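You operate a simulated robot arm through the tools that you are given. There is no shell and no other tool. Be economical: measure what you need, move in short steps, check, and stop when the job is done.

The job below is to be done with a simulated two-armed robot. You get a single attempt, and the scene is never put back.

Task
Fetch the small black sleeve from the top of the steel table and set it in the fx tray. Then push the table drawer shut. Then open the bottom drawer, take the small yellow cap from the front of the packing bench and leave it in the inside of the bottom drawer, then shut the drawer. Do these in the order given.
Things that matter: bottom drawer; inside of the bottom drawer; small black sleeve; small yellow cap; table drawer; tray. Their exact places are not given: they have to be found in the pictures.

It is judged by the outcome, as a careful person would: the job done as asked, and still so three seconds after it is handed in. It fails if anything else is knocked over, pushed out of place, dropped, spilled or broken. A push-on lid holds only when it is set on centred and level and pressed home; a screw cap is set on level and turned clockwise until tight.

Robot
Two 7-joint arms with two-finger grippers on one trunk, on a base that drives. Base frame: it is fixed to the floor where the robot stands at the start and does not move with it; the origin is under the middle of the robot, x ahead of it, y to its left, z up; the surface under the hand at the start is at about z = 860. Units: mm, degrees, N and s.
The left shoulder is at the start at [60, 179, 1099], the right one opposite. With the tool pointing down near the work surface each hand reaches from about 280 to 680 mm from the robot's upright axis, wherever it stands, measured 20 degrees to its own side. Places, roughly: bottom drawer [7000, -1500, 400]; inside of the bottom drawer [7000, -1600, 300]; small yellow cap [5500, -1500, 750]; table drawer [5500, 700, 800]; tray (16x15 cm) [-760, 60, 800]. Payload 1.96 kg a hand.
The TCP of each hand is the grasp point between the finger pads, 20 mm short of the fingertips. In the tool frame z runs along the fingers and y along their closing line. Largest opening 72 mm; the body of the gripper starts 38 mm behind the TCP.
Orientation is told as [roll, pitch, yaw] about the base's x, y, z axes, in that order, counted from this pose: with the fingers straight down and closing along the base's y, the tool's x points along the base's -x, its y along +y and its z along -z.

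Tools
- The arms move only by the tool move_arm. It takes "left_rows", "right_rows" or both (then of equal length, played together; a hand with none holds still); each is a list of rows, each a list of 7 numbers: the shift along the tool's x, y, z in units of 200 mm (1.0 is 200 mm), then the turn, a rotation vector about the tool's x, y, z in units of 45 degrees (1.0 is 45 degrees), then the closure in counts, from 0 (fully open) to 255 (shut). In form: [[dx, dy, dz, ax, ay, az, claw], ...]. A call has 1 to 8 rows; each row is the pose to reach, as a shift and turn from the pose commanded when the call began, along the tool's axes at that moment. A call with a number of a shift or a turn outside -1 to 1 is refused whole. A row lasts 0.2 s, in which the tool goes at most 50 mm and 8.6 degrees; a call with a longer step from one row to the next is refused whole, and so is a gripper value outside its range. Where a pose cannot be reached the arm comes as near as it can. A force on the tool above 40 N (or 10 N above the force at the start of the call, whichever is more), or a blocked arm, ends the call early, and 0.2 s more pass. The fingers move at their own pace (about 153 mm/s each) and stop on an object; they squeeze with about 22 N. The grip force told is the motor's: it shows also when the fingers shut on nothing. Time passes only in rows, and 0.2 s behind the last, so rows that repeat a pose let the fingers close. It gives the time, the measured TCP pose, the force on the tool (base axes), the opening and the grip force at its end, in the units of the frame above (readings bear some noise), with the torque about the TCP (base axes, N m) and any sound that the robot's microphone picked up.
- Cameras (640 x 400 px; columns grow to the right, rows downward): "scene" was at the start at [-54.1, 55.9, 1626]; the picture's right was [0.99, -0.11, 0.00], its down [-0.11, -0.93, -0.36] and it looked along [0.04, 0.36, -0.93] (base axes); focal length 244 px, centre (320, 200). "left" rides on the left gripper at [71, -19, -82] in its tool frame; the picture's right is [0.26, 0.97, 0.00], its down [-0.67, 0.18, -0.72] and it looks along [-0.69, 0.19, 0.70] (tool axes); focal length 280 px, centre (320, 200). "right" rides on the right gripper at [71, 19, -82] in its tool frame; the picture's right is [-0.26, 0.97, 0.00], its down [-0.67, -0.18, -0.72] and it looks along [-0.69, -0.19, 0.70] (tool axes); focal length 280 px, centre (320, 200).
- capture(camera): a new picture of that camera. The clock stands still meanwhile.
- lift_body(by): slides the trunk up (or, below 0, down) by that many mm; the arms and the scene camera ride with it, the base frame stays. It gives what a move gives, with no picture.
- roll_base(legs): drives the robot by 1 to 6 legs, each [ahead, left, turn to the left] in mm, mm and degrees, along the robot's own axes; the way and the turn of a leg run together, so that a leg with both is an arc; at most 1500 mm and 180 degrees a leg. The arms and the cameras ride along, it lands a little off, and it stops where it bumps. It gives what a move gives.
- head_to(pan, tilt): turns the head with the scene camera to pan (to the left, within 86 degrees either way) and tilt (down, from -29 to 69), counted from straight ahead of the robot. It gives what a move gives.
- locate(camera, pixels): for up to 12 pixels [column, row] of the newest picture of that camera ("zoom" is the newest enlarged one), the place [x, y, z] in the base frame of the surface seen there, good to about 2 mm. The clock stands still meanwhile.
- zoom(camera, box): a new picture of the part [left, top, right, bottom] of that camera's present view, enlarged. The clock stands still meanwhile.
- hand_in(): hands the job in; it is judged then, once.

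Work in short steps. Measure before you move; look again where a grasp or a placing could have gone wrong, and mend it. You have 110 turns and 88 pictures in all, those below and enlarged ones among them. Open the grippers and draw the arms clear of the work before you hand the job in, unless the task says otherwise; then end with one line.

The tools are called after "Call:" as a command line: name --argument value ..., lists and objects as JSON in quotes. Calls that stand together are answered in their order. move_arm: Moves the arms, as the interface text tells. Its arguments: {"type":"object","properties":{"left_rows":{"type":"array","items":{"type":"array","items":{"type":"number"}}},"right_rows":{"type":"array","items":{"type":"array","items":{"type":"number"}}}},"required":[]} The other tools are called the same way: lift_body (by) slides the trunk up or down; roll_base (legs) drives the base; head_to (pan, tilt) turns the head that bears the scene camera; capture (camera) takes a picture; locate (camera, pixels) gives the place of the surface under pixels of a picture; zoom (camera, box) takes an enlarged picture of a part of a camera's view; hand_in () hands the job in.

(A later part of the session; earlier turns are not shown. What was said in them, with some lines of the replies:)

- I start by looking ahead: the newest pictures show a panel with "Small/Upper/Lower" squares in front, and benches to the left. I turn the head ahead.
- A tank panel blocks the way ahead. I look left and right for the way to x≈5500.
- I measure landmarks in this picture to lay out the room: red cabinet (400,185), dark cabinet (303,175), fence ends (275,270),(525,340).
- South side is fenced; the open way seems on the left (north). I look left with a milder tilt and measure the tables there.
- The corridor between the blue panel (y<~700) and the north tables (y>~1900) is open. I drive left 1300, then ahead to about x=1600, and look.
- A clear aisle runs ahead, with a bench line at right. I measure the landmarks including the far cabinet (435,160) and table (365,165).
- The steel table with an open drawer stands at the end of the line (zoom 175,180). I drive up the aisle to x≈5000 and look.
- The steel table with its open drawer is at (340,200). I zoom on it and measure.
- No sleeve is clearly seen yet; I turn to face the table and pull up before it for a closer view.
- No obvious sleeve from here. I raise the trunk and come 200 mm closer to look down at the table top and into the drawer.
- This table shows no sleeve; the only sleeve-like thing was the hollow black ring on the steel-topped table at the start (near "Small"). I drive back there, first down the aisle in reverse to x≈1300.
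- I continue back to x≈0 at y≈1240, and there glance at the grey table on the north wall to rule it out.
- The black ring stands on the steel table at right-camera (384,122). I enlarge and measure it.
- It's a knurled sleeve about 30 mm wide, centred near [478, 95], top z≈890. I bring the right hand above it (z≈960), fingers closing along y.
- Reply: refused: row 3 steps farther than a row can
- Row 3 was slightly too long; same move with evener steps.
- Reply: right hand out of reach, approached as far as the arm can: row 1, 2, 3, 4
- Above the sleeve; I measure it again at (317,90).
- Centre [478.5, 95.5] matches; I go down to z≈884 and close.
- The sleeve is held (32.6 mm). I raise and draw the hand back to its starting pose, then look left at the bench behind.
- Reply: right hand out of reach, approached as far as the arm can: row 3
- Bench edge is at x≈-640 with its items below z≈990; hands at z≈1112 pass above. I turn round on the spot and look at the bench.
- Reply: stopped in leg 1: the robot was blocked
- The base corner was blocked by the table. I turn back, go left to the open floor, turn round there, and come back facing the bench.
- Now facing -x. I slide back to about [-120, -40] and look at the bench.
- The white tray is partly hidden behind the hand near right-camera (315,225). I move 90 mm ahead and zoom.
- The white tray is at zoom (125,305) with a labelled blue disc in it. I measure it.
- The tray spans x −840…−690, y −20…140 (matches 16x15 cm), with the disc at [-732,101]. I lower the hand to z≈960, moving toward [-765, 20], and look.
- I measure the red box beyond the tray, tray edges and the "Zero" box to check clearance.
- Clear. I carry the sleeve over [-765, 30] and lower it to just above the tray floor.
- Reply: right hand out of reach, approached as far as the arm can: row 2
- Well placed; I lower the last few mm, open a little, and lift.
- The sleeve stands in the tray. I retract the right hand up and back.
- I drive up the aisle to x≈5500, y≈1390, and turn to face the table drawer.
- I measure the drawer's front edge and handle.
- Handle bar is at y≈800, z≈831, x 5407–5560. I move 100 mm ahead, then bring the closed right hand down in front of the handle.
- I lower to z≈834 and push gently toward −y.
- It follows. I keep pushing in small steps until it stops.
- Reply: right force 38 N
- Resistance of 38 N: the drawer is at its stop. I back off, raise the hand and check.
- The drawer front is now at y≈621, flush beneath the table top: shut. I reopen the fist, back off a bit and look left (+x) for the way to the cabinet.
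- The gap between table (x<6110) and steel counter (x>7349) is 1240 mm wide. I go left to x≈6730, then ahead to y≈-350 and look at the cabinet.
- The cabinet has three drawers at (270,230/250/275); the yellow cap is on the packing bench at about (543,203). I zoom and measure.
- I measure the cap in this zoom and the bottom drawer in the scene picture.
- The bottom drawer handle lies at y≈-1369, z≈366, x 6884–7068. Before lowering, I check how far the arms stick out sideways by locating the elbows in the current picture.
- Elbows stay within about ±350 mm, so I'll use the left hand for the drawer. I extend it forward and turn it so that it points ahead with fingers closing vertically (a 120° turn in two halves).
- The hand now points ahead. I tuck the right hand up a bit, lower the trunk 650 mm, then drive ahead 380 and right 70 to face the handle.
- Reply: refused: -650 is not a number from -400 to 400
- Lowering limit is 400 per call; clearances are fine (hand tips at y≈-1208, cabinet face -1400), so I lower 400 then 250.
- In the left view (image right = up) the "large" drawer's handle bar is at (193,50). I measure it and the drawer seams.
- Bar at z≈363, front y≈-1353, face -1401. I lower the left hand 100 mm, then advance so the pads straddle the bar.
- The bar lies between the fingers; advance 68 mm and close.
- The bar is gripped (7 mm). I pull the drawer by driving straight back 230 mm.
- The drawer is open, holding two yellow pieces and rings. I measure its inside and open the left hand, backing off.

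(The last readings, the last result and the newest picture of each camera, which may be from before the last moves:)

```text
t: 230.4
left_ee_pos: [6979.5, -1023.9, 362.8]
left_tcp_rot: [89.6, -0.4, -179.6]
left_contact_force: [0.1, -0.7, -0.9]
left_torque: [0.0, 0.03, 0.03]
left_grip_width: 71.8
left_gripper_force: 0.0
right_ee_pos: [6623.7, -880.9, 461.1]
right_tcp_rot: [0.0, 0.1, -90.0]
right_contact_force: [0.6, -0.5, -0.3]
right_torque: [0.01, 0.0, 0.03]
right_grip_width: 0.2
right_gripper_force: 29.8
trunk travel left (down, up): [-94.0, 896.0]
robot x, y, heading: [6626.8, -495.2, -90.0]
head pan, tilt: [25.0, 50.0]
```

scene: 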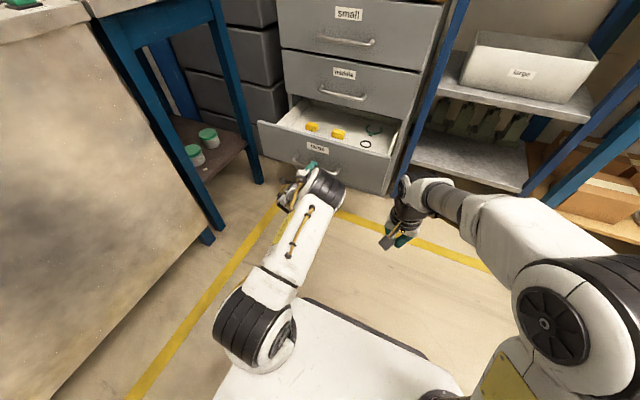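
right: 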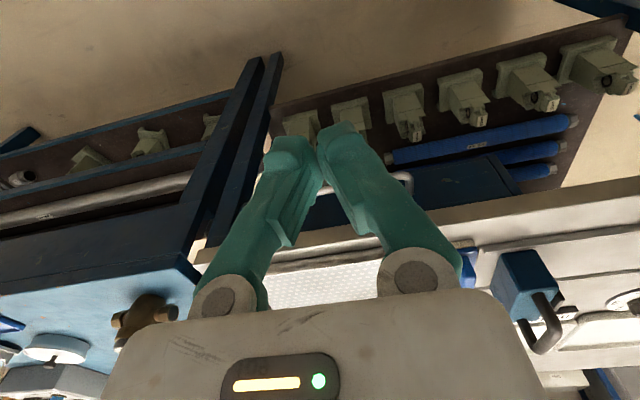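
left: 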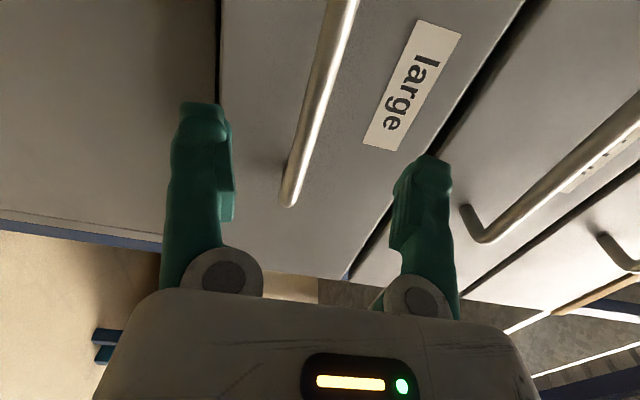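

Drawer floor is at z≈339, front inner edge near y≈-1180. I lift the trunk back up and turn the left hand back to pointing down.

Call:
lift_body --by 400

Call:
lift_body --by 250

Call:
move_arm --left_rows '[[0, 0, 0, 0.109, 0.109, -0.109, 0], [0, 0, 0, 0.219, 0.219, -0.219, 0], [0, 0, 0, 0.328, 0.328, -0.328, 0], [0, 0, 0, 0.438, 0.438, -0.438, 0], [0, 0, 0, 0.547, 0.547, -0.547, 0], [0, 0, 0, 0.657, 0.657, -0.657, 0], [0, 0, 0, 0.766, 0.766, -0.766, 0]]'

Call:
move_arm --left_rows '[[0, 0, 0, 0.109, 0.109, -0.109, 0], [0, 0, 0, 0.219, 0.219, -0.219, 0], [0, 0, 0, 0.328, 0.328, -0.328, 0], [0, 0, 0, 0.438, 0.438, -0.438, 0], [0, 0, 0, 0.547, 0.547, -0.547, 0], [0, 0, 0, 0.657, 0.657, -0.657, 0], [0, 0, 0, 0.766, 0.766, -0.766, 0]]'

```text
t: 234.2
left_ee_pos: [6981.3, -1024.8, 761.8]
left_tcp_rot: [89.6, -0.3, -179.7]
left_contact_force: [0.2, -1.0, -0.2]
left_torque: [-0.04, -0.01, 0.0]
left_grip_width: 72.1
left_gripper_force: 0.1
right_ee_pos: [6623.5, -879.9, 862.0]
right_tcp_rot: [0.1, -0.1, -89.9]
right_contact_force: [0.0, -0.3, 0.7]
right_torque: [-0.01, -0.01, 0.03]
right_grip_width: 0.1
right_gripper_force: 29.3
trunk travel left (down, up): [-494.0, 496.0]
robot x, y, heading: [6626.0, -501.8, -90.0]
head pan, tilt: [25.0, 50.0]
```

```text
t: 236.8
left_ee_pos: [6979.4, -1023.9, 1011.3]
left_tcp_rot: [89.6, -0.5, -179.6]
left_contact_force: [0.2, -0.4, 0.1]
left_torque: [0.0, -0.01, -0.01]
left_grip_width: 72.0
left_gripper_force: 0.2
right_ee_pos: [6624.5, -880.7, 1112.9]
right_tcp_rot: [0.0, 0.0, -89.9]
right_contact_force: [0.5, 0.3, -0.2]
right_torque: [0.02, 0.0, 0.0]
right_grip_width: 0.1
right_gripper_force: 29.7
trunk travel left (down, up): [-744.0, 246.0]
robot x, y, heading: [6629.4, -500.7, -89.9]
head pan, tilt: [25.0, 50.0]
```

```text
t: 238.4
left_ee_pos: [6980.2, -1024.0, 1011.8]
left_tcp_rot: [44.5, -19.5, -134.6]
left_contact_force: [-0.4, 0.3, 0.3]
left_torque: [0.0, 0.01, -0.01]
left_grip_width: 72.1
left_gripper_force: 0.0
right_ee_pos: [6624.6, -881.9, 1110.8]
right_tcp_rot: [0.0, 0.0, -90.1]
right_contact_force: [-0.1, 0.6, -0.8]
right_torque: [-0.01, -0.03, 0.04]
right_grip_width: 0.0
right_gripper_force: 29.4
trunk travel left (down, up): [-744.0, 246.0]
robot x, y, heading: [6630.8, -499.0, -90.3]
head pan, tilt: [25.0, 50.0]
```

```text
t: 240.0
left_ee_pos: [6979.3, -1024.6, 1011.7]
left_tcp_rot: [-0.1, 0.1, -89.9]
left_contact_force: [0.0, 0.1, 0.9]
left_torque: [0.0, -0.01, 0.0]
left_grip_width: 72.0
left_gripper_force: 0.0
right_ee_pos: [6624.3, -880.3, 1112.2]
right_tcp_rot: [0.1, -0.1, -90.0]
right_contact_force: [-0.6, -0.4, 0.2]
right_torque: [0.02, -0.03, -0.01]
right_grip_width: 0.0
right_gripper_force: 29.7
trunk travel left (down, up): [-744.0, 246.0]
robot x, y, heading: [6625.9, -498.1, -90.1]
head pan, tilt: [25.0, 50.0]
```

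Now I tuck the left hand back, open the right, and drive to the packing bench (ahead 130, right 1110).

Call:
move_arm --left_rows '[[0.2, -0.05, -0.1, 0, 0, 0, 0], [0.4, -0.1, -0.2, 0, 0, 0, 0], [0.6, -0.15, -0.3, 0, 0, 0, 0], [0.8, -0.25, -0.4, 0, 0, 0, 0], [0.95, -0.35, -0.5, 0, 0, 0, 0]]' --right_rows '[[0, 0, 0, 0, 0, 0, 0], [0, 0, 0, 0, 0, 0, 0], [0, 0, 0, 0, 0, 0, 0], [0, 0, 0, 0, 0, 0, 0], [0, 0, 0, 0, 0, 0, 0]]'

Call:
roll_base --legs '[[130, 0, 0], [0, -1110, 0]]'

Call:
head_to --pan 0 --tilt 40

Call:
capture --camera "scene"

Call:
capture --camera "right"

```text
t: 241.2
left_ee_pos: [6909.5, -831.5, 1112.7]
left_tcp_rot: [0.0, 0.1, -90.0]
left_contact_force: [-0.6, 0.6, 0.3]
left_torque: [-0.02, -0.03, 0.03]
left_grip_width: 71.8
left_gripper_force: 0.1
right_ee_pos: [6623.8, -880.0, 1111.9]
right_tcp_rot: [0.1, 0.0, -90.0]
right_contact_force: [0.0, -0.3, -0.2]
right_torque: [-0.04, -0.01, 0.01]
right_grip_width: 72.2
right_gripper_force: 0.0
trunk travel left (down, up): [-744.0, 246.0]
robot x, y, heading: [6629.9, -503.0, -89.9]
head pan, tilt: [25.0, 50.0]
```

```text
t: 247.7
left_ee_pos: [5797.6, -961.0, 1111.1]
left_tcp_rot: [0.1, 0.1, -90.4]
left_contact_force: [-0.4, -0.2, -0.1]
left_torque: [0.0, -0.01, -0.01]
left_grip_width: 72.0
left_gripper_force: 0.0
right_ee_pos: [5512.0, -1006.4, 1111.9]
right_tcp_rot: [-0.1, 0.0, -90.4]
right_contact_force: [0.6, -0.8, 0.4]
right_torque: [-0.01, 0.04, -0.02]
right_grip_width: 72.0
right_gripper_force: 0.1
trunk travel left (down, up): [-744.0, 246.0]
robot x, y, heading: [5519.6, -625.9, -90.3]
head pan, tilt: [25.0, 50.0]
```

```text
t: 248.6
left_ee_pos: [5798.5, -961.2, 1111.0]
left_tcp_rot: [0.1, 0.1, -90.4]
left_contact_force: [0.0, -0.7, -0.4]
left_torque: [0.02, -0.03, -0.03]
left_grip_width: 72.0
left_gripper_force: 0.1
right_ee_pos: [5511.7, -1006.3, 1112.0]
right_tcp_rot: [0.0, 0.0, -90.4]
right_contact_force: [0.4, -0.1, -0.4]
right_torque: [0.0, 0.02, 0.01]
right_grip_width: 71.8
right_gripper_force: 0.1
trunk travel left (down, up): [-744.0, 246.0]
robot x, y, heading: [5519.9, -628.0, -90.2]
head pan, tilt: [0.0, 40.0]
```

```text
34 pictures are left
```

scene: 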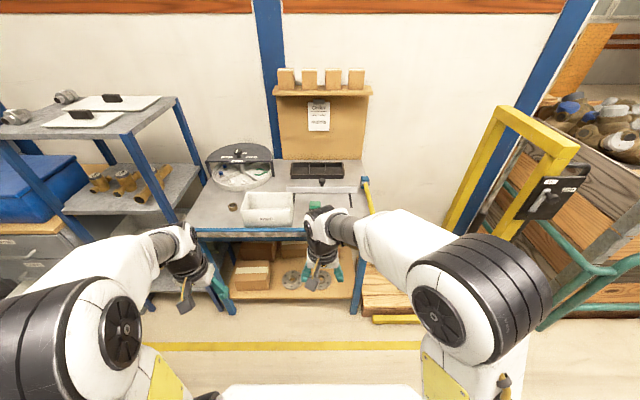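

```text
33 pictures are left
```

right: 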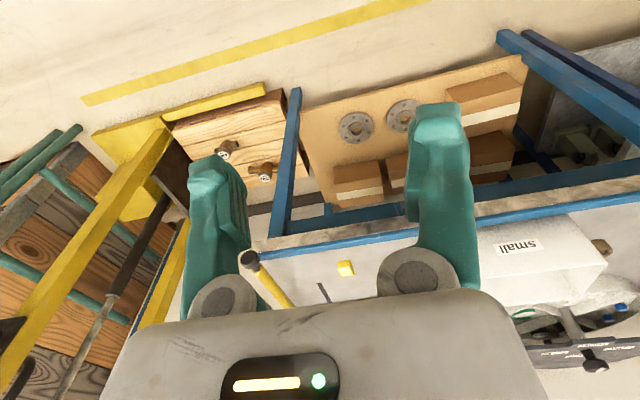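

The cap shows at right-camera (345,268). I drive 270 ahead and look again from nearer.

Call:
roll_base --legs '[[270, 0, 0.3]]'

Call:
zoom --camera "right" --box '[160, 80, 480, 280]'

```text
t: 250.5
left_ee_pos: [5798.0, -1230.9, 1111.5]
left_tcp_rot: [0.0, -0.1, -90.1]
left_contact_force: [0.5, -0.7, 0.7]
left_torque: [-0.03, 0.01, -0.03]
left_grip_width: 71.9
left_gripper_force: 0.1
right_ee_pos: [5511.7, -1278.4, 1113.0]
right_tcp_rot: [0.0, 0.0, -90.1]
right_contact_force: [-0.5, 0.1, -0.4]
right_torque: [0.02, -0.01, 0.0]
right_grip_width: 72.2
right_gripper_force: 0.1
trunk travel left (down, up): [-744.0, 246.0]
robot x, y, heading: [5517.2, -899.3, -90.1]
head pan, tilt: [0.0, 40.0]
```

```text
2.00 times, centred on (320, 180) of right
```

zoom: 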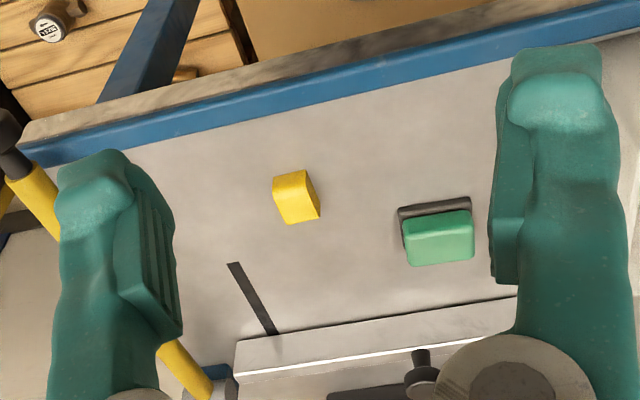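

I measure the cap precisely at zoom (296,197).

Call:
locate --camera "zoom" --pixels '[[275, 180], [305, 172], [318, 208], [288, 220], [293, 190], [296, 215], [258, 200], [400, 220], [20, 170], [250, 290]]'

```text
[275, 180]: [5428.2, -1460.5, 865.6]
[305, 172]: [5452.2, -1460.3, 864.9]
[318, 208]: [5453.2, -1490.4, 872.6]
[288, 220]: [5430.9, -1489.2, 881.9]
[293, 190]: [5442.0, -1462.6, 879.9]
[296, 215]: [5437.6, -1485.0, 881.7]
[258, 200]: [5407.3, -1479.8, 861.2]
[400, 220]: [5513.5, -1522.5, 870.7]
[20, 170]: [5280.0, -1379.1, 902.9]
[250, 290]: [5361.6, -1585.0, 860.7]
```

Cap: x 5428–5453, y −1490…−1460, z 861–882. I lower the right hand to z≈960, then move over [5441,-1475].

Call:
move_arm --right_rows '[[0, -0.1, 0.2, 0, 0, 0, 0], [0, -0.2, 0.4, 0, 0, 0, 0], [-0.1, -0.3, 0.57, 0, 0, 0, 0], [-0.26, -0.3535, 0.7, 0, 0, 0, 0], [-0.48, -0.3535, 0.765, 0, 0, 0, 0], [-0.7, -0.3535, 0.765, 0, 0, 0, 0], [-0.9, -0.3535, 0.765, 0, 0, 0, 0], [-0.983, -0.3535, 0.765, 0, 0, 0, 0]]'

Call:
capture --camera "right"

Call:
locate --camera "right" --pixels '[[300, 90], [320, 90], [340, 90], [320, 110], [320, 130], [320, 70]]'

```text
t: 252.3
left_ee_pos: [5799.0, -1232.4, 1111.0]
left_tcp_rot: [0.0, 0.1, -90.1]
left_contact_force: [0.0, -0.2, -0.6]
left_torque: [0.0, -0.01, -0.01]
left_grip_width: 72.0
left_gripper_force: 0.1
right_ee_pos: [5441.3, -1475.8, 959.0]
right_tcp_rot: [0.0, 0.1, -90.2]
right_contact_force: [-0.1, 0.9, 0.1]
right_torque: [0.01, 0.02, 0.02]
right_grip_width: 72.1
right_gripper_force: 0.2
trunk travel left (down, up): [-744.0, 246.0]
robot x, y, heading: [5515.7, -897.6, -90.2]
head pan, tilt: [0.0, 40.0]
```

```text
31 pictures are left
```

right: 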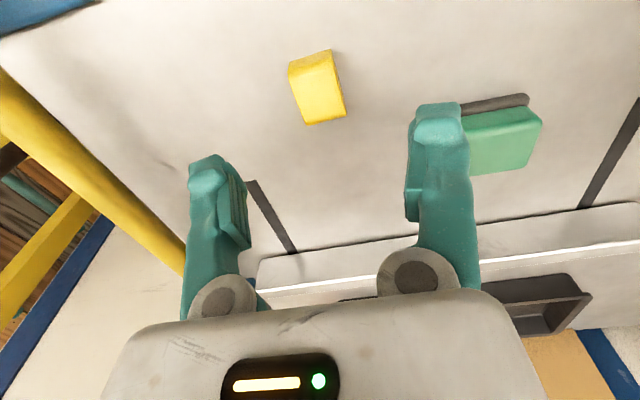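

```text
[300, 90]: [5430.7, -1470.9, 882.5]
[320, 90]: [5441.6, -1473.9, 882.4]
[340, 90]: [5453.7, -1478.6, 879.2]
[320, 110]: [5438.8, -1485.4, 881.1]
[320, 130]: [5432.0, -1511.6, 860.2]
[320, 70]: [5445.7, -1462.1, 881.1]
```

Aligned. I narrow the fingers to ~46 mm (clear of the green block), go down to z≈882 and close.

Call:
move_arm --right_rows '[[0, 0, 0.1, 0, 0, 0, 90], [0, 0, 0.25, 0, 0, 0, 90], [0, 0, 0.34, 0, 0, 0, 90], [0, 0, 0.382, 0, 0, 0, 90], [0, 0, 0.382, 0, 0, 0, 255], [0, 0, 0.382, 0, 0, 0, 255], [0, 0, 0.382, 0, 0, 0, 255]]'

Call:
move_arm --right_rows '[[0, 0, -0.15, 0, 0, 0, 255], [0, 0, -0.38, 0, 0, 0, 255]]'

Call:
capture --camera "right"

```text
t: 253.9
left_ee_pos: [5799.7, -1232.1, 1110.6]
left_tcp_rot: [0.0, 0.1, -90.1]
left_contact_force: [0.2, 0.4, -0.5]
left_torque: [0.01, 0.0, 0.04]
left_grip_width: 71.7
left_gripper_force: 0.0
right_ee_pos: [5440.2, -1475.6, 882.4]
right_tcp_rot: [0.0, -0.1, -90.0]
right_contact_force: [-0.4, -0.9, 0.9]
right_torque: [0.0, 0.02, -0.02]
right_grip_width: 22.0
right_gripper_force: 22.1
trunk travel left (down, up): [-744.0, 246.0]
robot x, y, heading: [5520.6, -898.5, -90.0]
head pan, tilt: [0.0, 40.0]
```

```text
t: 254.5
left_ee_pos: [5798.9, -1229.9, 1112.0]
left_tcp_rot: [0.1, 0.0, -90.1]
left_contact_force: [-0.9, -0.4, 0.3]
left_torque: [0.01, 0.0, 0.01]
left_grip_width: 71.9
left_gripper_force: 0.1
right_ee_pos: [5441.9, -1474.6, 961.0]
right_tcp_rot: [0.0, -0.1, -90.1]
right_contact_force: [-0.5, 0.0, -1.1]
right_torque: [0.01, -0.03, -0.01]
right_grip_width: 21.8
right_gripper_force: 21.9
trunk travel left (down, up): [-744.0, 246.0]
robot x, y, heading: [5517.8, -898.7, -90.2]
head pan, tilt: [0.0, 40.0]
```

```text
30 pictures are left
```

right: 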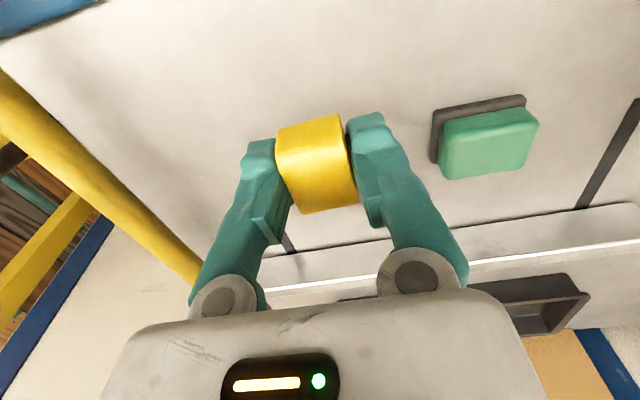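

The cap is held (22 mm). I retract the hand along its path and drive to about x=6870, y=-640 in front of the open drawer.

Call:
move_arm --right_rows '[[0.1, 0, 0, 0, 0, 0, 255], [0.3, 0, 0, 0, 0, 0, 255], [0.5, 0, -0.05, 0, 0, 0, 255], [0.7, 0, -0.15, 0, 0, 0, 255], [0.88, 0.1, -0.27, 0, 0, 0, 255], [0.98, 0.15, -0.42, 0, 0, 0, 255], [0.98, 0.25, -0.6, 0, 0, 0, 255], [0.98, 0.35, -0.76, 0, 0, 0, 255]]'

Call:
roll_base --legs '[[-270, 0, 0], [0, 1350, 0]]'

Call:
head_to --pan 0 --tilt 60

Call:
capture --camera "right"

```text
t: 256.3
left_ee_pos: [5798.7, -1232.1, 1112.4]
left_tcp_rot: [0.0, 0.0, -90.1]
left_contact_force: [-0.1, -0.5, 0.5]
left_torque: [-0.03, -0.01, 0.01]
left_grip_width: 71.5
left_gripper_force: 0.1
right_ee_pos: [5512.4, -1277.4, 1111.0]
right_tcp_rot: [0.0, -0.1, -90.1]
right_contact_force: [1.0, -0.3, 0.5]
right_torque: [0.0, 0.0, 0.01]
right_grip_width: 21.1
right_gripper_force: 21.6
trunk travel left (down, up): [-744.0, 246.0]
robot x, y, heading: [5519.8, -898.4, -90.3]
head pan, tilt: [0.0, 40.0]
```

```text
t: 264.5
left_ee_pos: [7130.5, -966.1, 1111.5]
left_tcp_rot: [0.0, 0.1, -90.0]
left_contact_force: [0.2, -1.1, 0.1]
left_torque: [0.0, -0.02, 0.0]
left_grip_width: 71.9
left_gripper_force: 0.1
right_ee_pos: [6844.0, -1012.2, 1110.9]
right_tcp_rot: [-0.1, 0.1, -90.2]
right_contact_force: [0.4, -0.2, 0.3]
right_torque: [-0.03, 0.03, -0.01]
right_grip_width: 19.9
right_gripper_force: 22.5
trunk travel left (down, up): [-744.0, 246.0]
robot x, y, heading: [6852.3, -631.8, -90.2]
head pan, tilt: [0.0, 40.0]
```

```text
t: 265.4
left_ee_pos: [7131.3, -966.3, 1111.3]
left_tcp_rot: [0.0, 0.1, -90.1]
left_contact_force: [-0.2, -0.1, -0.8]
left_torque: [0.04, -0.01, -0.02]
left_grip_width: 72.0
left_gripper_force: 0.0
right_ee_pos: [6844.2, -1012.6, 1111.0]
right_tcp_rot: [0.0, -0.1, -90.1]
right_contact_force: [-0.6, 0.3, -0.5]
right_torque: [0.0, 0.0, -0.03]
right_grip_width: 19.4
right_gripper_force: 21.9
trunk travel left (down, up): [-744.0, 246.0]
robot x, y, heading: [6851.1, -633.4, -90.1]
head pan, tilt: [0.0, 60.0]
```

```text
29 pictures are left
```

right: 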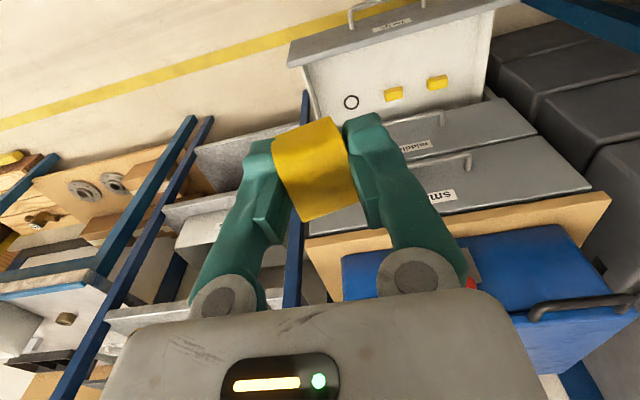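

The drawer is in view, but the grip width is creeping (22→19.4 mm). I zoom on the held cap to see whether it is slipping.

Call:
zoom --camera "right" --box '[240, 90, 400, 240]'

Call:
locate --camera "zoom" --pixels '[[240, 150], [330, 110], [380, 280], [300, 330], [280, 200]]'

Call:
locate --camera "right" --pixels '[[293, 70], [410, 40], [350, 102], [392, 94], [437, 83], [370, 60], [440, 60], [320, 75], [310, 100], [345, 120], [480, 30], [320, 110]]'

```text
2.67 times, centred on (320, 165) of right
```

zoom: 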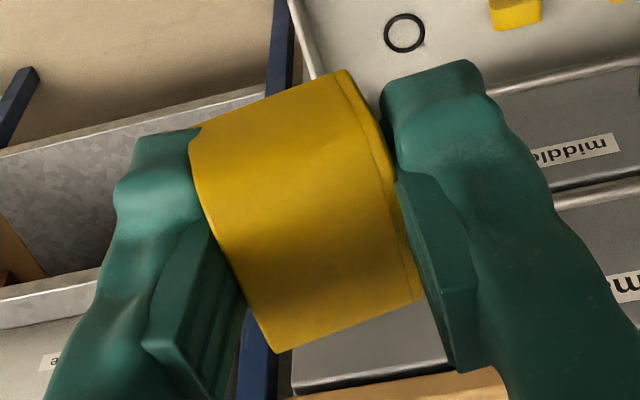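

```text
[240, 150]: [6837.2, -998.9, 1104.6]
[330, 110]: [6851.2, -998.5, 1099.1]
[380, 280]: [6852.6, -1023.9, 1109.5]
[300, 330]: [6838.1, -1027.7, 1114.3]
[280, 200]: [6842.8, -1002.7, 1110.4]
```

```text
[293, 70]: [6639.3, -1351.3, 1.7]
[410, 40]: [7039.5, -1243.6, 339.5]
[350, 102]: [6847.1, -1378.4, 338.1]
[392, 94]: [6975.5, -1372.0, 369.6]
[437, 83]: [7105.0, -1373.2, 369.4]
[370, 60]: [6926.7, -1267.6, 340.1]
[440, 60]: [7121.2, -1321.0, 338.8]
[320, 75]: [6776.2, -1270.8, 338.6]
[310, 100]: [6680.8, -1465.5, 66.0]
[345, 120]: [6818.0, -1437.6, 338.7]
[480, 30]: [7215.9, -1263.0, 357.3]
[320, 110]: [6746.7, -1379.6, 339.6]
```

The cap is just squaring up between the pads, still firmly held. I move 30 mm ahead, lower the trunk 500, and lower the hand to z≈515 before the drawer.

Call:
roll_base --legs '[[30, 0, 0]]'

Call:
lift_body --by -400

Call:
lift_body --by -100

Call:
move_arm --right_rows '[[0, 0.03, 0.2, 0, 0, 0, 255], [0, 0.03, 0.4, 0, 0, 0, 255], [-0.15, 0.03, 0.47, 0, 0, 0, 255], [-0.35, 0.03, 0.47, 0, 0, 0, 255], [-0.58, 0.03, 0.47, 0, 0, 0, 255], [-0.8, 0.03, 0.47, 0, 0, 0, 255]]'

Call:
capture --camera "right"

```text
t: 266.2
left_ee_pos: [7130.8, -992.9, 1113.3]
left_tcp_rot: [0.0, -0.1, -90.1]
left_contact_force: [0.0, 0.2, -0.1]
left_torque: [-0.02, -0.02, -0.02]
left_grip_width: 72.0
left_gripper_force: 0.1
right_ee_pos: [6844.2, -1039.3, 1111.8]
right_tcp_rot: [0.0, -0.2, -90.0]
right_contact_force: [-0.4, 0.4, -0.1]
right_torque: [-0.03, -0.03, 0.0]
right_grip_width: 18.3
right_gripper_force: 21.8
trunk travel left (down, up): [-744.0, 246.0]
robot x, y, heading: [6852.8, -663.1, -90.0]
head pan, tilt: [0.0, 60.0]
```

```text
t: 270.0
left_ee_pos: [7131.7, -995.7, 712.6]
left_tcp_rot: [-0.1, 0.1, -90.1]
left_contact_force: [-0.4, 0.6, -0.6]
left_torque: [0.0, -0.01, 0.01]
left_grip_width: 72.1
left_gripper_force: 0.0
right_ee_pos: [6844.4, -1042.4, 709.7]
right_tcp_rot: [0.1, -0.1, -90.1]
right_contact_force: [0.1, 0.5, -0.2]
right_torque: [0.0, 0.01, 0.0]
right_grip_width: 8.2
right_gripper_force: 22.4
trunk travel left (down, up): [-344.0, 646.0]
robot x, y, heading: [6852.0, -661.8, -90.0]
head pan, tilt: [0.0, 60.0]
```

```text
t: 271.4
left_ee_pos: [7131.7, -996.4, 613.0]
left_tcp_rot: [0.0, 0.1, -90.1]
left_contact_force: [1.0, -0.1, -0.6]
left_torque: [-0.01, 0.01, 0.0]
left_grip_width: 72.0
left_gripper_force: 0.0
right_ee_pos: [6845.0, -1042.0, 610.1]
right_tcp_rot: [0.1, 0.0, -90.2]
right_contact_force: [0.2, -0.3, -0.4]
right_torque: [0.03, -0.04, 0.02]
right_grip_width: 8.3
right_gripper_force: 22.0
trunk travel left (down, up): [-244.0, 746.0]
robot x, y, heading: [6851.7, -658.0, -90.3]
head pan, tilt: [0.0, 60.0]
```

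```text
t: 272.8
left_ee_pos: [7130.9, -995.7, 612.0]
left_tcp_rot: [0.0, -0.1, -90.1]
left_contact_force: [-0.4, 0.1, -0.5]
left_torque: [-0.02, 0.04, -0.01]
left_grip_width: 72.1
left_gripper_force: 0.0
right_ee_pos: [6850.7, -1179.4, 517.2]
right_tcp_rot: [0.1, 0.0, -90.1]
right_contact_force: [-0.3, 0.8, 0.0]
right_torque: [0.02, 0.02, -0.01]
right_grip_width: 8.5
right_gripper_force: 21.8
right hand out of reach, approached as far as the arm can: row 6
trunk travel left (down, up): [-244.0, 746.0]
robot x, y, heading: [6849.5, -659.8, -90.0]
head pan, tilt: [0.0, 60.0]
```

```text
27 pictures are left
```

right: 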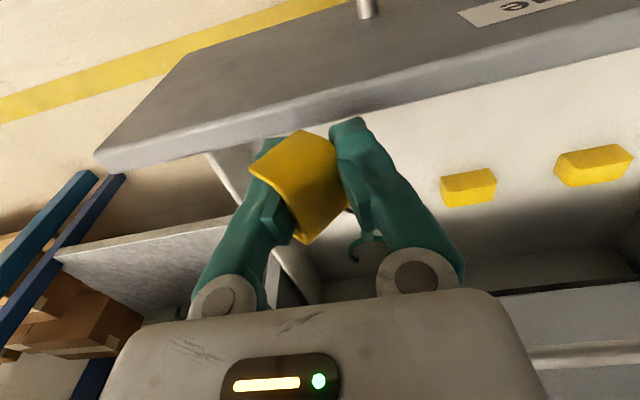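

Width is now 8.5 mm: the cap has turned and is held by a corner only. I look closely before moving on.

Call:
zoom --camera "right" --box '[230, 100, 390, 260]'

Call:
locate --camera "zoom" --pixels '[[180, 170], [290, 85], [370, 240], [310, 340], [300, 200], [250, 120], [360, 150]]'

Call:
locate --camera "right" --pixels '[[230, 135], [400, 105], [330, 70], [290, 300], [420, 160], [320, 250]]'

```text
2.50 times, centred on (310, 180) of right
```

zoom: 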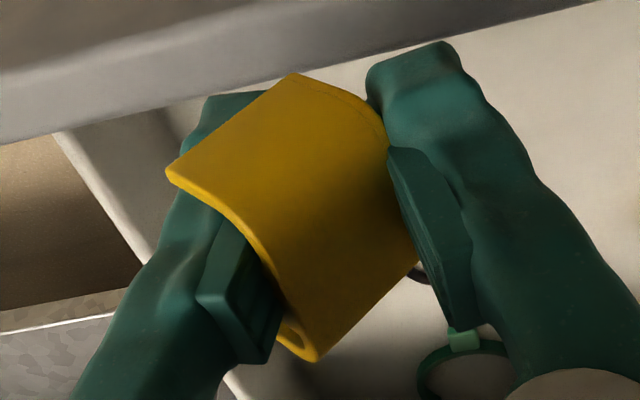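

```text
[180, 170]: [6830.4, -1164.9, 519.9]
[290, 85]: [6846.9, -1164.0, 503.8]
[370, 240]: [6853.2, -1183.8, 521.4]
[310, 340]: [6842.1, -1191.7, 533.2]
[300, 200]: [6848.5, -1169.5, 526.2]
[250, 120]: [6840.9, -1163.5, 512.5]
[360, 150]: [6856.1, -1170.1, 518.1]
```

```text
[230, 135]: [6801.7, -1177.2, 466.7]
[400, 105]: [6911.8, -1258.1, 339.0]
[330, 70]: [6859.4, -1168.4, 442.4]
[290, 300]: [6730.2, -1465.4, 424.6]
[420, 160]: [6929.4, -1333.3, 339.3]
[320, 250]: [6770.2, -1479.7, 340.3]
```

The cap is a hollow shell and is stably held at ~8 mm. For better forward reach I raise the trunk 120 mm, lower the arm by as much, and go forward over the drawer inside.

Call:
lift_body --by 120

Call:
move_arm --right_rows '[[0, 0, 0.2, 0, 0, 0, 255], [0, 0, 0.4, 0, 0, 0, 255], [0, 0, 0.57, 0, 0, 0, 255], [-0.15, 0, 0.6, 0, 0, 0, 255], [-0.3, 0, 0.6, 0, 0, 0, 255], [-0.45, 0, 0.6, 0, 0, 0, 255], [-0.57, 0, 0.6, 0, 0, 0, 255]]'

Call:
capture --camera "right"

```text
t: 274.2
left_ee_pos: [7131.3, -995.6, 730.4]
left_tcp_rot: [0.0, 0.1, -90.2]
left_contact_force: [1.5, -0.2, 0.1]
left_torque: [0.01, -0.01, -0.02]
left_grip_width: 72.3
left_gripper_force: 0.0
right_ee_pos: [6849.2, -1180.0, 637.3]
right_tcp_rot: [0.2, 0.0, -90.1]
right_contact_force: [-0.4, -0.1, 0.6]
right_torque: [0.01, -0.03, 0.04]
right_grip_width: 8.3
right_gripper_force: 21.7
trunk travel left (down, up): [-364.0, 626.0]
robot x, y, heading: [6849.9, -659.8, -90.0]
head pan, tilt: [0.0, 60.0]
```

```text
t: 275.9
left_ee_pos: [7130.6, -995.8, 731.5]
left_tcp_rot: [-0.1, 0.1, -90.0]
left_contact_force: [0.5, -0.3, -0.4]
left_torque: [0.01, 0.0, -0.01]
left_grip_width: 71.9
left_gripper_force: 0.1
right_ee_pos: [6849.9, -1230.1, 515.6]
right_tcp_rot: [0.1, -0.1, -90.1]
right_contact_force: [0.0, 0.3, -0.2]
right_torque: [-0.04, -0.01, 0.03]
right_grip_width: 8.3
right_gripper_force: 21.5
right hand out of reach, approached as far as the arm can: row 5, 6, 7
trunk travel left (down, up): [-364.0, 626.0]
robot x, y, heading: [6852.2, -659.8, -90.2]
head pan, tilt: [0.0, 60.0]
```

```text
25 pictures are left
```

right: 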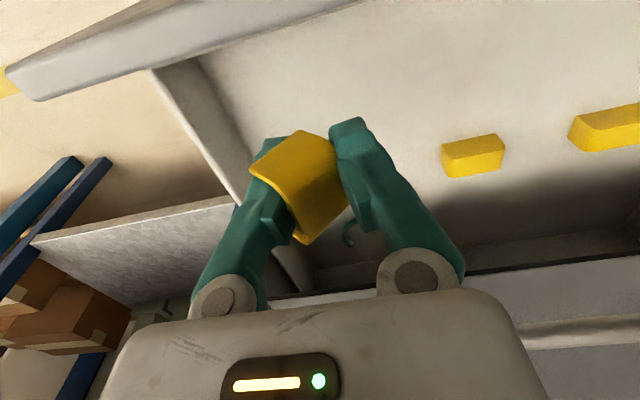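

The arm stops at y≈-1230, too near the front panel. I check how close the base front is to the drawer before moving nearer.

Call:
head_to --pan 0 --tilt 69

Call:
capture --camera "scene"

```text
t: 276.6
left_ee_pos: [7130.9, -994.7, 732.2]
left_tcp_rot: [0.0, 0.1, -90.2]
left_contact_force: [1.3, -0.1, -0.5]
left_torque: [-0.03, 0.02, 0.02]
left_grip_width: 71.9
left_gripper_force: 0.1
right_ee_pos: [6850.0, -1229.9, 515.1]
right_tcp_rot: [0.0, 0.0, -90.1]
right_contact_force: [1.7, 0.0, 0.3]
right_torque: [-0.01, 0.04, 0.01]
right_grip_width: 8.3
right_gripper_force: 22.0
trunk travel left (down, up): [-364.0, 626.0]
robot x, y, heading: [6849.3, -659.0, -90.0]
head pan, tilt: [0.0, 68.8]
```

```text
24 pictures are left
```

scene: 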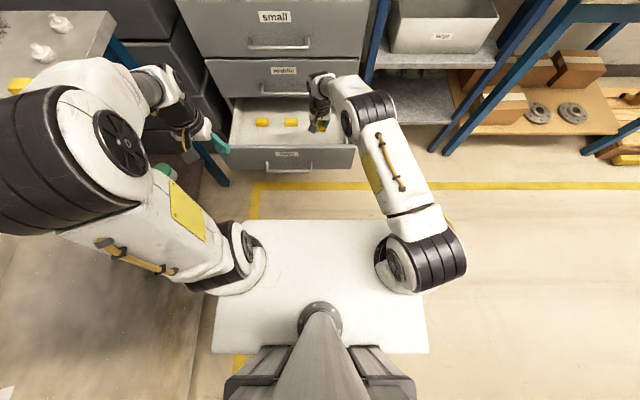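

Call:
locate --camera "scene" --pixels '[[300, 224], [300, 245], [400, 224], [222, 300], [424, 300], [300, 172], [350, 160], [300, 335], [260, 224]]'

```text
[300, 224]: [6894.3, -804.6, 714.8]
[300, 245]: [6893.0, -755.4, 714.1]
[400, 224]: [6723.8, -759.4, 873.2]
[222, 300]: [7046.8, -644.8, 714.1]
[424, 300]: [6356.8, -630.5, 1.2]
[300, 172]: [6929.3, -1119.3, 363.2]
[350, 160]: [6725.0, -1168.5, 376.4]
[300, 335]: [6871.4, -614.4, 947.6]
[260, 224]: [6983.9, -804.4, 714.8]
```

The base front can't reach beyond about 300 mm ahead of its axis, so I can safely drive 70 mm ahead; that puts the hand at y≈-1300. Then look.

Call:
roll_base --legs '[[70, 0, 0]]'

Call:
capture --camera "scene"

```text
t: 277.6
left_ee_pos: [7131.5, -1067.0, 732.0]
left_tcp_rot: [0.1, 0.2, -90.1]
left_contact_force: [0.3, -1.4, -0.5]
left_torque: [-0.01, 0.0, 0.03]
left_grip_width: 71.7
left_gripper_force: 0.0
right_ee_pos: [6850.7, -1299.4, 515.9]
right_tcp_rot: [0.0, 0.0, -90.1]
right_contact_force: [0.3, -0.8, 0.2]
right_torque: [0.02, -0.01, 0.01]
right_grip_width: 8.7
right_gripper_force: 22.4
trunk travel left (down, up): [-364.0, 626.0]
robot x, y, heading: [6849.9, -731.0, -90.0]
head pan, tilt: [0.0, 68.8]
```

```text
23 pictures are left
```

scene: 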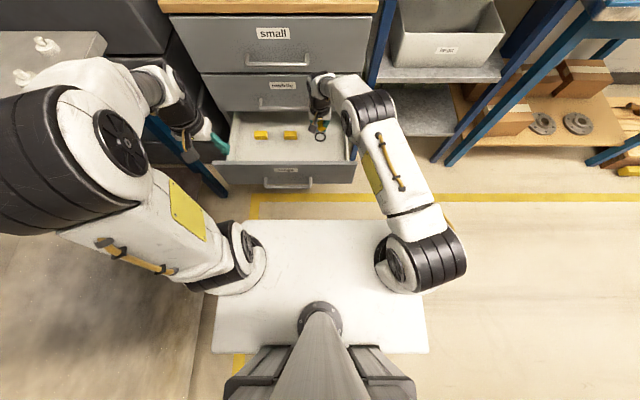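

Over the drawer. I lower with the trunk (pure vertical) 130 mm and check with the hand camera.

Call:
lift_body --by -130

Call:
capture --camera "right"

```text
t: 279.1
left_ee_pos: [7131.4, -1066.4, 601.4]
left_tcp_rot: [0.0, 0.0, -90.0]
left_contact_force: [-0.5, -0.1, -0.7]
left_torque: [0.04, 0.01, 0.03]
left_grip_width: 72.0
left_gripper_force: 0.0
right_ee_pos: [6851.1, -1300.5, 384.8]
right_tcp_rot: [0.0, 0.1, -90.1]
right_contact_force: [-1.3, -0.8, -0.6]
right_torque: [0.03, -0.02, 0.0]
right_grip_width: 8.7
right_gripper_force: 22.4
trunk travel left (down, up): [-234.0, 756.0]
robot x, y, heading: [6852.1, -734.8, -90.1]
head pan, tilt: [0.0, 68.8]
```

```text
22 pictures are left
```

right: 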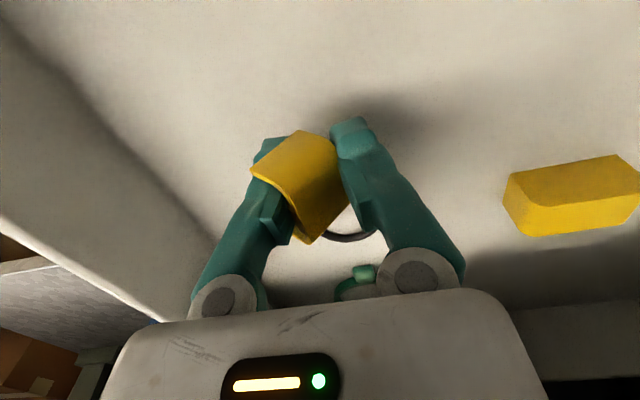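

Clear above the floor; I lower 20 mm more and open the fingers.

Call:
lift_body --by -20

Call:
move_arm --right_rows '[[0, 0, 0, 0, 0, 0, 200], [0, 0, 0, 0, 0, 0, 120], [0, 0, 0, 0, 0, 0, 60], [0, 0, 0, 0, 0, 0, 60]]'

Call:
capture --camera "right"

```text
t: 279.8
left_ee_pos: [7131.0, -1066.2, 581.6]
left_tcp_rot: [0.1, 0.1, -90.1]
left_contact_force: [-0.3, -0.2, 0.6]
left_torque: [0.01, 0.01, -0.01]
left_grip_width: 71.9
left_gripper_force: 0.1
right_ee_pos: [6850.5, -1300.6, 365.7]
right_tcp_rot: [0.0, 0.0, -90.1]
right_contact_force: [0.6, 0.0, 0.0]
right_torque: [0.0, -0.01, 0.0]
right_grip_width: 9.0
right_gripper_force: 22.5
trunk travel left (down, up): [-214.0, 776.0]
robot x, y, heading: [6846.6, -736.1, -90.0]
head pan, tilt: [0.0, 68.8]
```

```text
t: 280.8
left_ee_pos: [7131.4, -1066.4, 582.3]
left_tcp_rot: [-0.1, 0.1, -90.1]
left_contact_force: [0.3, -0.7, -0.2]
left_torque: [0.01, -0.04, -0.01]
left_grip_width: 72.3
left_gripper_force: 0.1
right_ee_pos: [6850.7, -1301.1, 366.8]
right_tcp_rot: [0.0, 0.0, -90.1]
right_contact_force: [0.6, 0.5, -0.6]
right_torque: [-0.02, 0.01, 0.02]
right_grip_width: 55.2
right_gripper_force: 0.1
trunk travel left (down, up): [-214.0, 776.0]
robot x, y, heading: [6850.9, -731.8, -90.1]
head pan, tilt: [0.0, 68.8]
```

```text
21 pictures are left
```

right: 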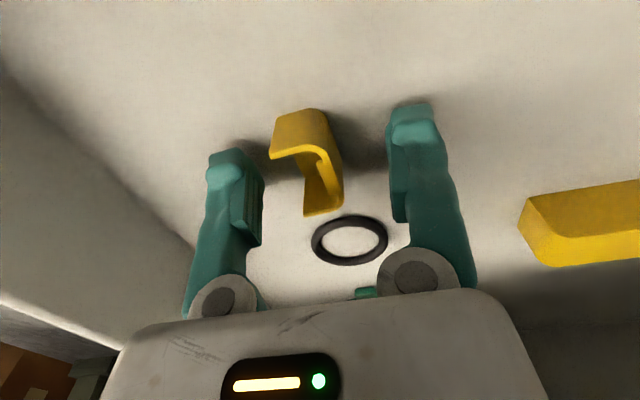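

The cap rests freely on the drawer floor between the fingers. I lift straight up with the trunk and look.

Call:
lift_body --by 200

Call:
capture --camera "right"

```text
t: 283.0
left_ee_pos: [7131.8, -1066.1, 781.7]
left_tcp_rot: [0.0, 0.0, -90.1]
left_contact_force: [0.2, 0.4, 0.6]
left_torque: [-0.03, -0.02, 0.01]
left_grip_width: 72.2
left_gripper_force: 0.1
right_ee_pos: [6851.2, -1299.7, 565.3]
right_tcp_rot: [0.0, -0.1, -90.1]
right_contact_force: [-0.5, -0.2, 0.1]
right_torque: [0.02, 0.0, 0.02]
right_grip_width: 55.1
right_gripper_force: 0.0
trunk travel left (down, up): [-414.0, 576.0]
robot x, y, heading: [6852.4, -734.8, -90.2]
head pan, tilt: [0.0, 68.8]
```

```text
20 pictures are left
```

right: 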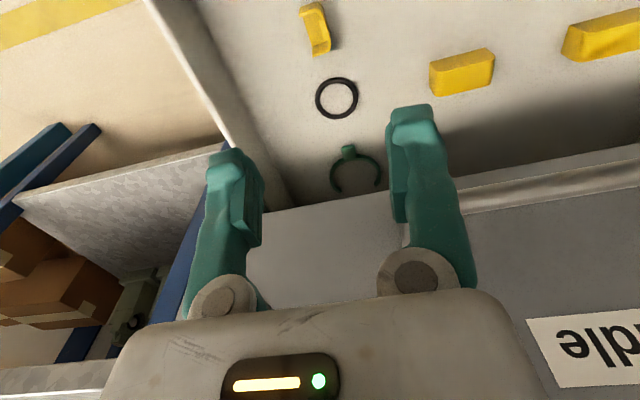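

The cap lies in the drawer. I back the base 260 mm, then bring the closed right hand toward the handle's middle (x≈6975).

Call:
roll_base --legs '[[-260, 0, 0], [0, 50, 0]]'

Call:
move_arm --right_rows '[[0.1, 0.1, 0, 0, 0, 0, 255], [0.25, 0.2, 0, 0, 0, 0, 255], [0.4, 0.3, 0, 0, 0, 0, 255], [0.4, 0.37, 0, 0, 0, 0, 255]]'

```text
t: 285.4
left_ee_pos: [7182.4, -807.1, 781.1]
left_tcp_rot: [-0.2, 0.2, -90.0]
left_contact_force: [0.6, 0.4, 0.5]
left_torque: [0.0, 0.04, -0.02]
left_grip_width: 71.9
left_gripper_force: 0.1
right_ee_pos: [6902.2, -1040.0, 564.4]
right_tcp_rot: [-0.1, 0.0, -90.0]
right_contact_force: [1.0, 0.0, -0.3]
right_torque: [-0.02, 0.01, 0.02]
right_grip_width: 55.0
right_gripper_force: 0.1
trunk travel left (down, up): [-414.0, 576.0]
robot x, y, heading: [6899.4, -474.6, -90.2]
head pan, tilt: [0.0, 68.8]
```

```text
t: 286.4
left_ee_pos: [7181.4, -806.6, 781.7]
left_tcp_rot: [0.0, 0.1, -90.0]
left_contact_force: [0.1, -0.3, 0.6]
left_torque: [-0.01, 0.01, 0.0]
left_grip_width: 72.0
left_gripper_force: 0.1
right_ee_pos: [6975.1, -958.8, 566.4]
right_tcp_rot: [0.0, -0.1, -90.0]
right_contact_force: [-0.4, -0.8, 0.2]
right_torque: [-0.03, -0.02, 0.03]
right_grip_width: 0.0
right_gripper_force: 22.1
trunk travel left (down, up): [-414.0, 576.0]
robot x, y, heading: [6901.9, -472.2, -89.9]
head pan, tilt: [0.0, 68.8]
```

A vertical hand would strike the middle drawer's handle at the end, so I tilt the right hand 45° forward to push with the fingertips, then lower 120 mm.

Call:
move_arm --right_rows '[[0, 0, 0, 0, -0.17, 0, 255], [0, 0, 0, 0, -0.34, 0, 255], [0, 0, 0, 0, -0.51, 0, 255], [0, 0, 0, 0, -0.68, 0, 255], [0, 0, 0, 0, -0.85, 0, 255], [0, 0, 0, 0, -1.0, 0, 255]]'

Call:
lift_body --by -120

Call:
capture --camera "right"

```text
t: 287.8
left_ee_pos: [7182.6, -806.2, 781.5]
left_tcp_rot: [0.0, 0.2, -89.9]
left_contact_force: [-0.1, 0.3, 0.5]
left_torque: [-0.02, 0.0, 0.01]
left_grip_width: 71.7
left_gripper_force: 0.1
right_ee_pos: [6975.5, -960.6, 565.8]
right_tcp_rot: [0.1, -45.2, -89.9]
right_contact_force: [-0.2, 0.5, -0.1]
right_torque: [0.01, 0.02, -0.01]
right_grip_width: 0.0
right_gripper_force: 22.1
trunk travel left (down, up): [-414.0, 576.0]
robot x, y, heading: [6897.9, -472.7, -90.3]
head pan, tilt: [0.0, 68.8]
```

```text
t: 289.3
left_ee_pos: [7181.8, -806.6, 662.0]
left_tcp_rot: [-0.1, 0.1, -90.0]
left_contact_force: [-0.8, 0.6, 0.6]
left_torque: [0.02, -0.03, 0.0]
left_grip_width: 72.0
left_gripper_force: 0.0
right_ee_pos: [6976.0, -960.6, 446.8]
right_tcp_rot: [0.0, -45.0, -90.0]
right_contact_force: [0.0, 0.7, 0.5]
right_torque: [0.0, -0.02, -0.02]
right_grip_width: 0.0
right_gripper_force: 21.8
trunk travel left (down, up): [-294.0, 696.0]
robot x, y, heading: [6901.5, -472.9, -90.1]
head pan, tilt: [0.0, 68.8]
```

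```text
19 pictures are left
```

right: 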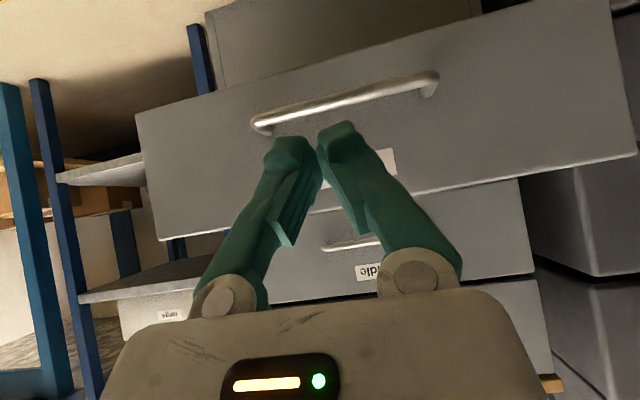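

The fingers face the drawer panel above the handle. I drive ahead 370 mm, pushing the drawer most of the way.

Call:
roll_base --legs '[[370, 0, 0]]'

Call:
capture --camera "right"

```text
t: 291.6
left_ee_pos: [7182.5, -1177.7, 660.9]
left_tcp_rot: [0.0, 0.1, -90.0]
left_contact_force: [0.5, -0.1, 1.0]
left_torque: [0.0, 0.0, 0.01]
left_grip_width: 72.2
left_gripper_force: 0.0
right_ee_pos: [6975.9, -1332.8, 444.8]
right_tcp_rot: [0.0, -45.0, -90.1]
right_contact_force: [0.4, 1.0, 0.4]
right_torque: [-0.02, -0.05, -0.01]
right_grip_width: 0.0
right_gripper_force: 29.5
trunk travel left (down, up): [-294.0, 696.0]
robot x, y, heading: [6899.9, -844.8, -90.0]
head pan, tilt: [0.0, 68.8]
```

```text
18 pictures are left
```

right: 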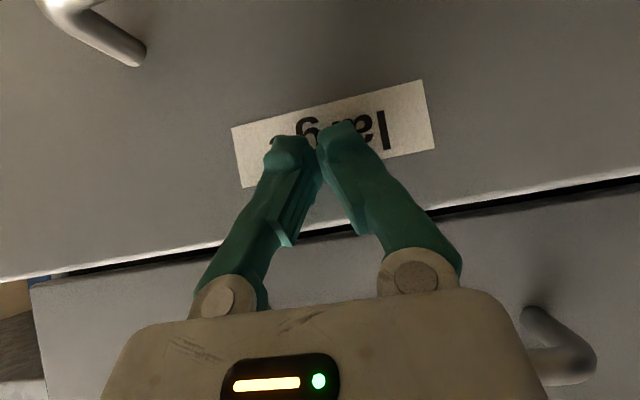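

About 50 mm remain. I push forward in small arm steps until resistance.

Call:
move_arm --right_rows '[[-0.06, 0, 0.06, 0, 0, 0, 255], [-0.11, 0, 0.11, 0, 0, 0, 255], [-0.15, 0, 0.15, 0, 0, 0, 255], [-0.18, 0, 0.18, 0, 0, 0, 255], [-0.21, 0, 0.21, 0, 0, 0, 255], [-0.24, 0, 0.24, 0, 0, 0, 255]]'

Call:
capture --camera "right"

```text
t: 292.8
left_ee_pos: [7182.7, -1179.0, 661.8]
left_tcp_rot: [0.0, 0.0, -90.0]
left_contact_force: [-0.1, -0.2, -0.5]
left_torque: [0.03, -0.02, -0.02]
left_grip_width: 72.1
left_gripper_force: 0.0
right_ee_pos: [6975.5, -1381.6, 440.7]
right_tcp_rot: [-0.3, -44.4, -89.9]
right_contact_force: [-0.4, 3.3, -0.1]
right_torque: [-0.01, -0.04, -0.02]
right_grip_width: 6.1
right_gripper_force: 29.6
trunk travel left (down, up): [-294.0, 696.0]
robot x, y, heading: [6903.2, -841.1, -90.1]
head pan, tilt: [0.0, 68.8]
stopped in row 5 (right hand): the force on the tool passed its limit at 50 N (the readings are from after the stop); the commanded pose is now the measured one
```

```text
17 pictures are left
```

right: 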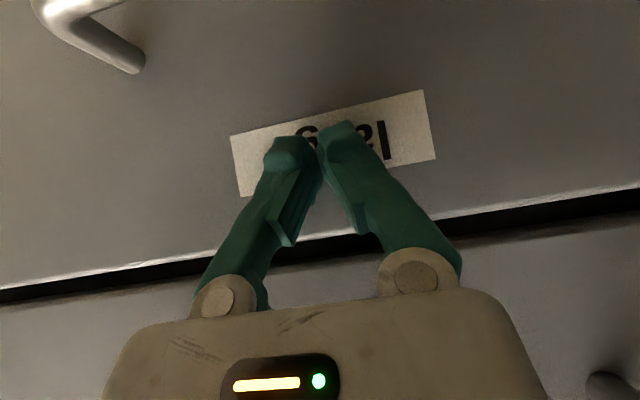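

It met a 50 N stop. I back the base 250 mm straight away and measure the drawer face against the others.

Call:
roll_base --legs '[[-250, 0, 0]]'

Call:
capture --camera "right"

Call:
locate --camera "right" --pixels '[[220, 170], [400, 130], [450, 160], [500, 80], [480, 200], [520, 215], [200, 215], [180, 110], [340, 60]]'

```text
t: 294.6
left_ee_pos: [7180.7, -926.0, 661.9]
left_tcp_rot: [0.1, 0.1, -90.1]
left_contact_force: [0.2, 0.2, 0.4]
left_torque: [0.02, 0.04, 0.01]
left_grip_width: 71.8
left_gripper_force: 0.1
right_ee_pos: [6974.9, -1132.3, 441.4]
right_tcp_rot: [-0.4, -44.5, -89.9]
right_contact_force: [0.3, 0.2, -0.1]
right_torque: [-0.01, -0.02, -0.03]
right_grip_width: 0.2
right_gripper_force: 30.0
trunk travel left (down, up): [-294.0, 696.0]
robot x, y, heading: [6898.4, -592.8, -90.0]
head pan, tilt: [0.0, 68.8]
```

```text
16 pictures are left
```

right: 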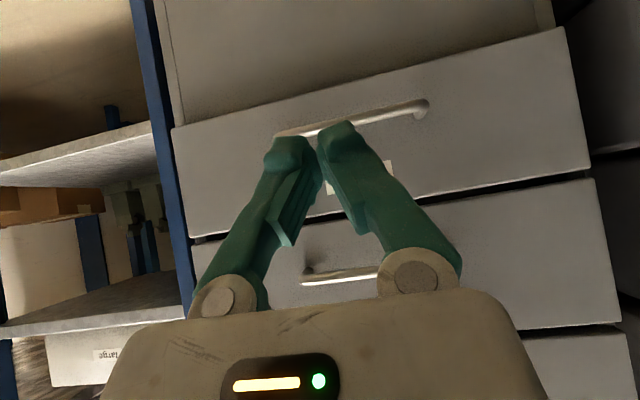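

```text
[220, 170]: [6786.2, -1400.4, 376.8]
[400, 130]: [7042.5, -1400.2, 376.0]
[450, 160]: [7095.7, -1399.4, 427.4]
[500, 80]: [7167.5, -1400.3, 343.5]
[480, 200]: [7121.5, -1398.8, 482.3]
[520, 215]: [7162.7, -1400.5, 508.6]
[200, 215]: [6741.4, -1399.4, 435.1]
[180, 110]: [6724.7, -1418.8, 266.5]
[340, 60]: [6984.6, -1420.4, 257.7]
```

The drawer face is flush at y≈-1400, same as the one above. I raise the trunk, level the right hand and open it, and back off.

Call:
lift_body --by 400

Call:
move_arm --right_rows '[[0, 0, 0, 0, 0.17, 0, 100], [0, 0, 0, 0, 0.34, 0, 0], [0, 0, 0, 0, 0.51, 0, 0], [0, 0, 0, 0, 0.68, 0, 0], [0, 0, 0, 0, 0.85, 0, 0], [0, 0, 0, 0, 1.0, 0, 0]]'

Call:
head_to --pan 0 --tilt 45

Call:
capture --camera "scene"

```text
t: 298.4
left_ee_pos: [7180.8, -927.5, 1062.9]
left_tcp_rot: [-0.1, 0.0, -90.1]
left_contact_force: [-0.2, 0.1, 1.1]
left_torque: [0.0, 0.0, 0.02]
left_grip_width: 71.8
left_gripper_force: 0.0
right_ee_pos: [6975.1, -1131.1, 842.7]
right_tcp_rot: [-0.2, -44.4, -90.1]
right_contact_force: [-0.3, -0.6, 0.4]
right_torque: [0.0, 0.0, -0.01]
right_grip_width: 0.0
right_gripper_force: 29.4
trunk travel left (down, up): [-694.0, 296.0]
robot x, y, heading: [6901.1, -593.3, -90.0]
head pan, tilt: [0.0, 68.8]
```

```text
t: 299.8
left_ee_pos: [7180.8, -929.0, 1061.2]
left_tcp_rot: [-0.1, 0.1, -90.1]
left_contact_force: [0.1, 0.0, -0.2]
left_torque: [0.01, 0.01, -0.01]
left_grip_width: 72.2
left_gripper_force: 0.1
right_ee_pos: [6975.3, -1131.7, 841.2]
right_tcp_rot: [-0.2, 0.7, -90.1]
right_contact_force: [-0.3, 0.6, -0.5]
right_torque: [0.0, 0.02, -0.01]
right_grip_width: 72.0
right_gripper_force: 0.1
trunk travel left (down, up): [-694.0, 296.0]
robot x, y, heading: [6900.2, -589.4, -90.0]
head pan, tilt: [0.0, 68.8]
```

```text
t: 300.7
left_ee_pos: [7180.7, -926.9, 1062.4]
left_tcp_rot: [0.1, 0.2, -90.2]
left_contact_force: [-0.1, 0.2, 0.8]
left_torque: [0.01, 0.01, 0.03]
left_grip_width: 71.9
left_gripper_force: 0.1
right_ee_pos: [6974.5, -1131.2, 842.6]
right_tcp_rot: [-0.2, 0.4, -90.1]
right_contact_force: [0.1, 0.2, -0.1]
right_torque: [-0.01, 0.04, 0.03]
right_grip_width: 72.2
right_gripper_force: 0.1
trunk travel left (down, up): [-694.0, 296.0]
robot x, y, heading: [6900.4, -588.5, -90.0]
head pan, tilt: [0.0, 45.0]
```

```text
15 pictures are left
```

scene: 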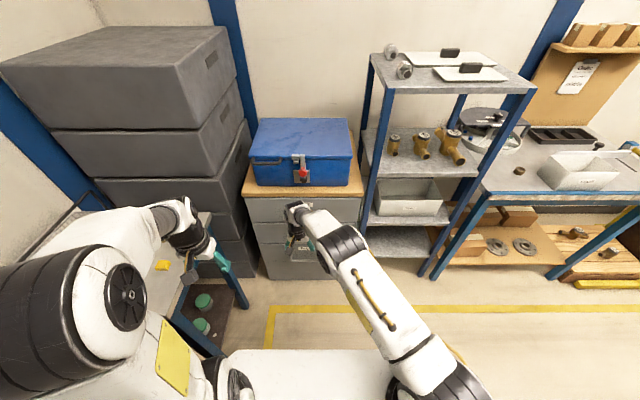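

All drawers are shut, everything stands in place, and both hands are open and clear. I hand the job in.

Call:
hand_in

```text
The job is handed in.
```

The job is done in the order asked: the black sleeve stands in the fx tray, the table drawer is shut, and the yellow cap is in the bottom drawer, which is shut again.
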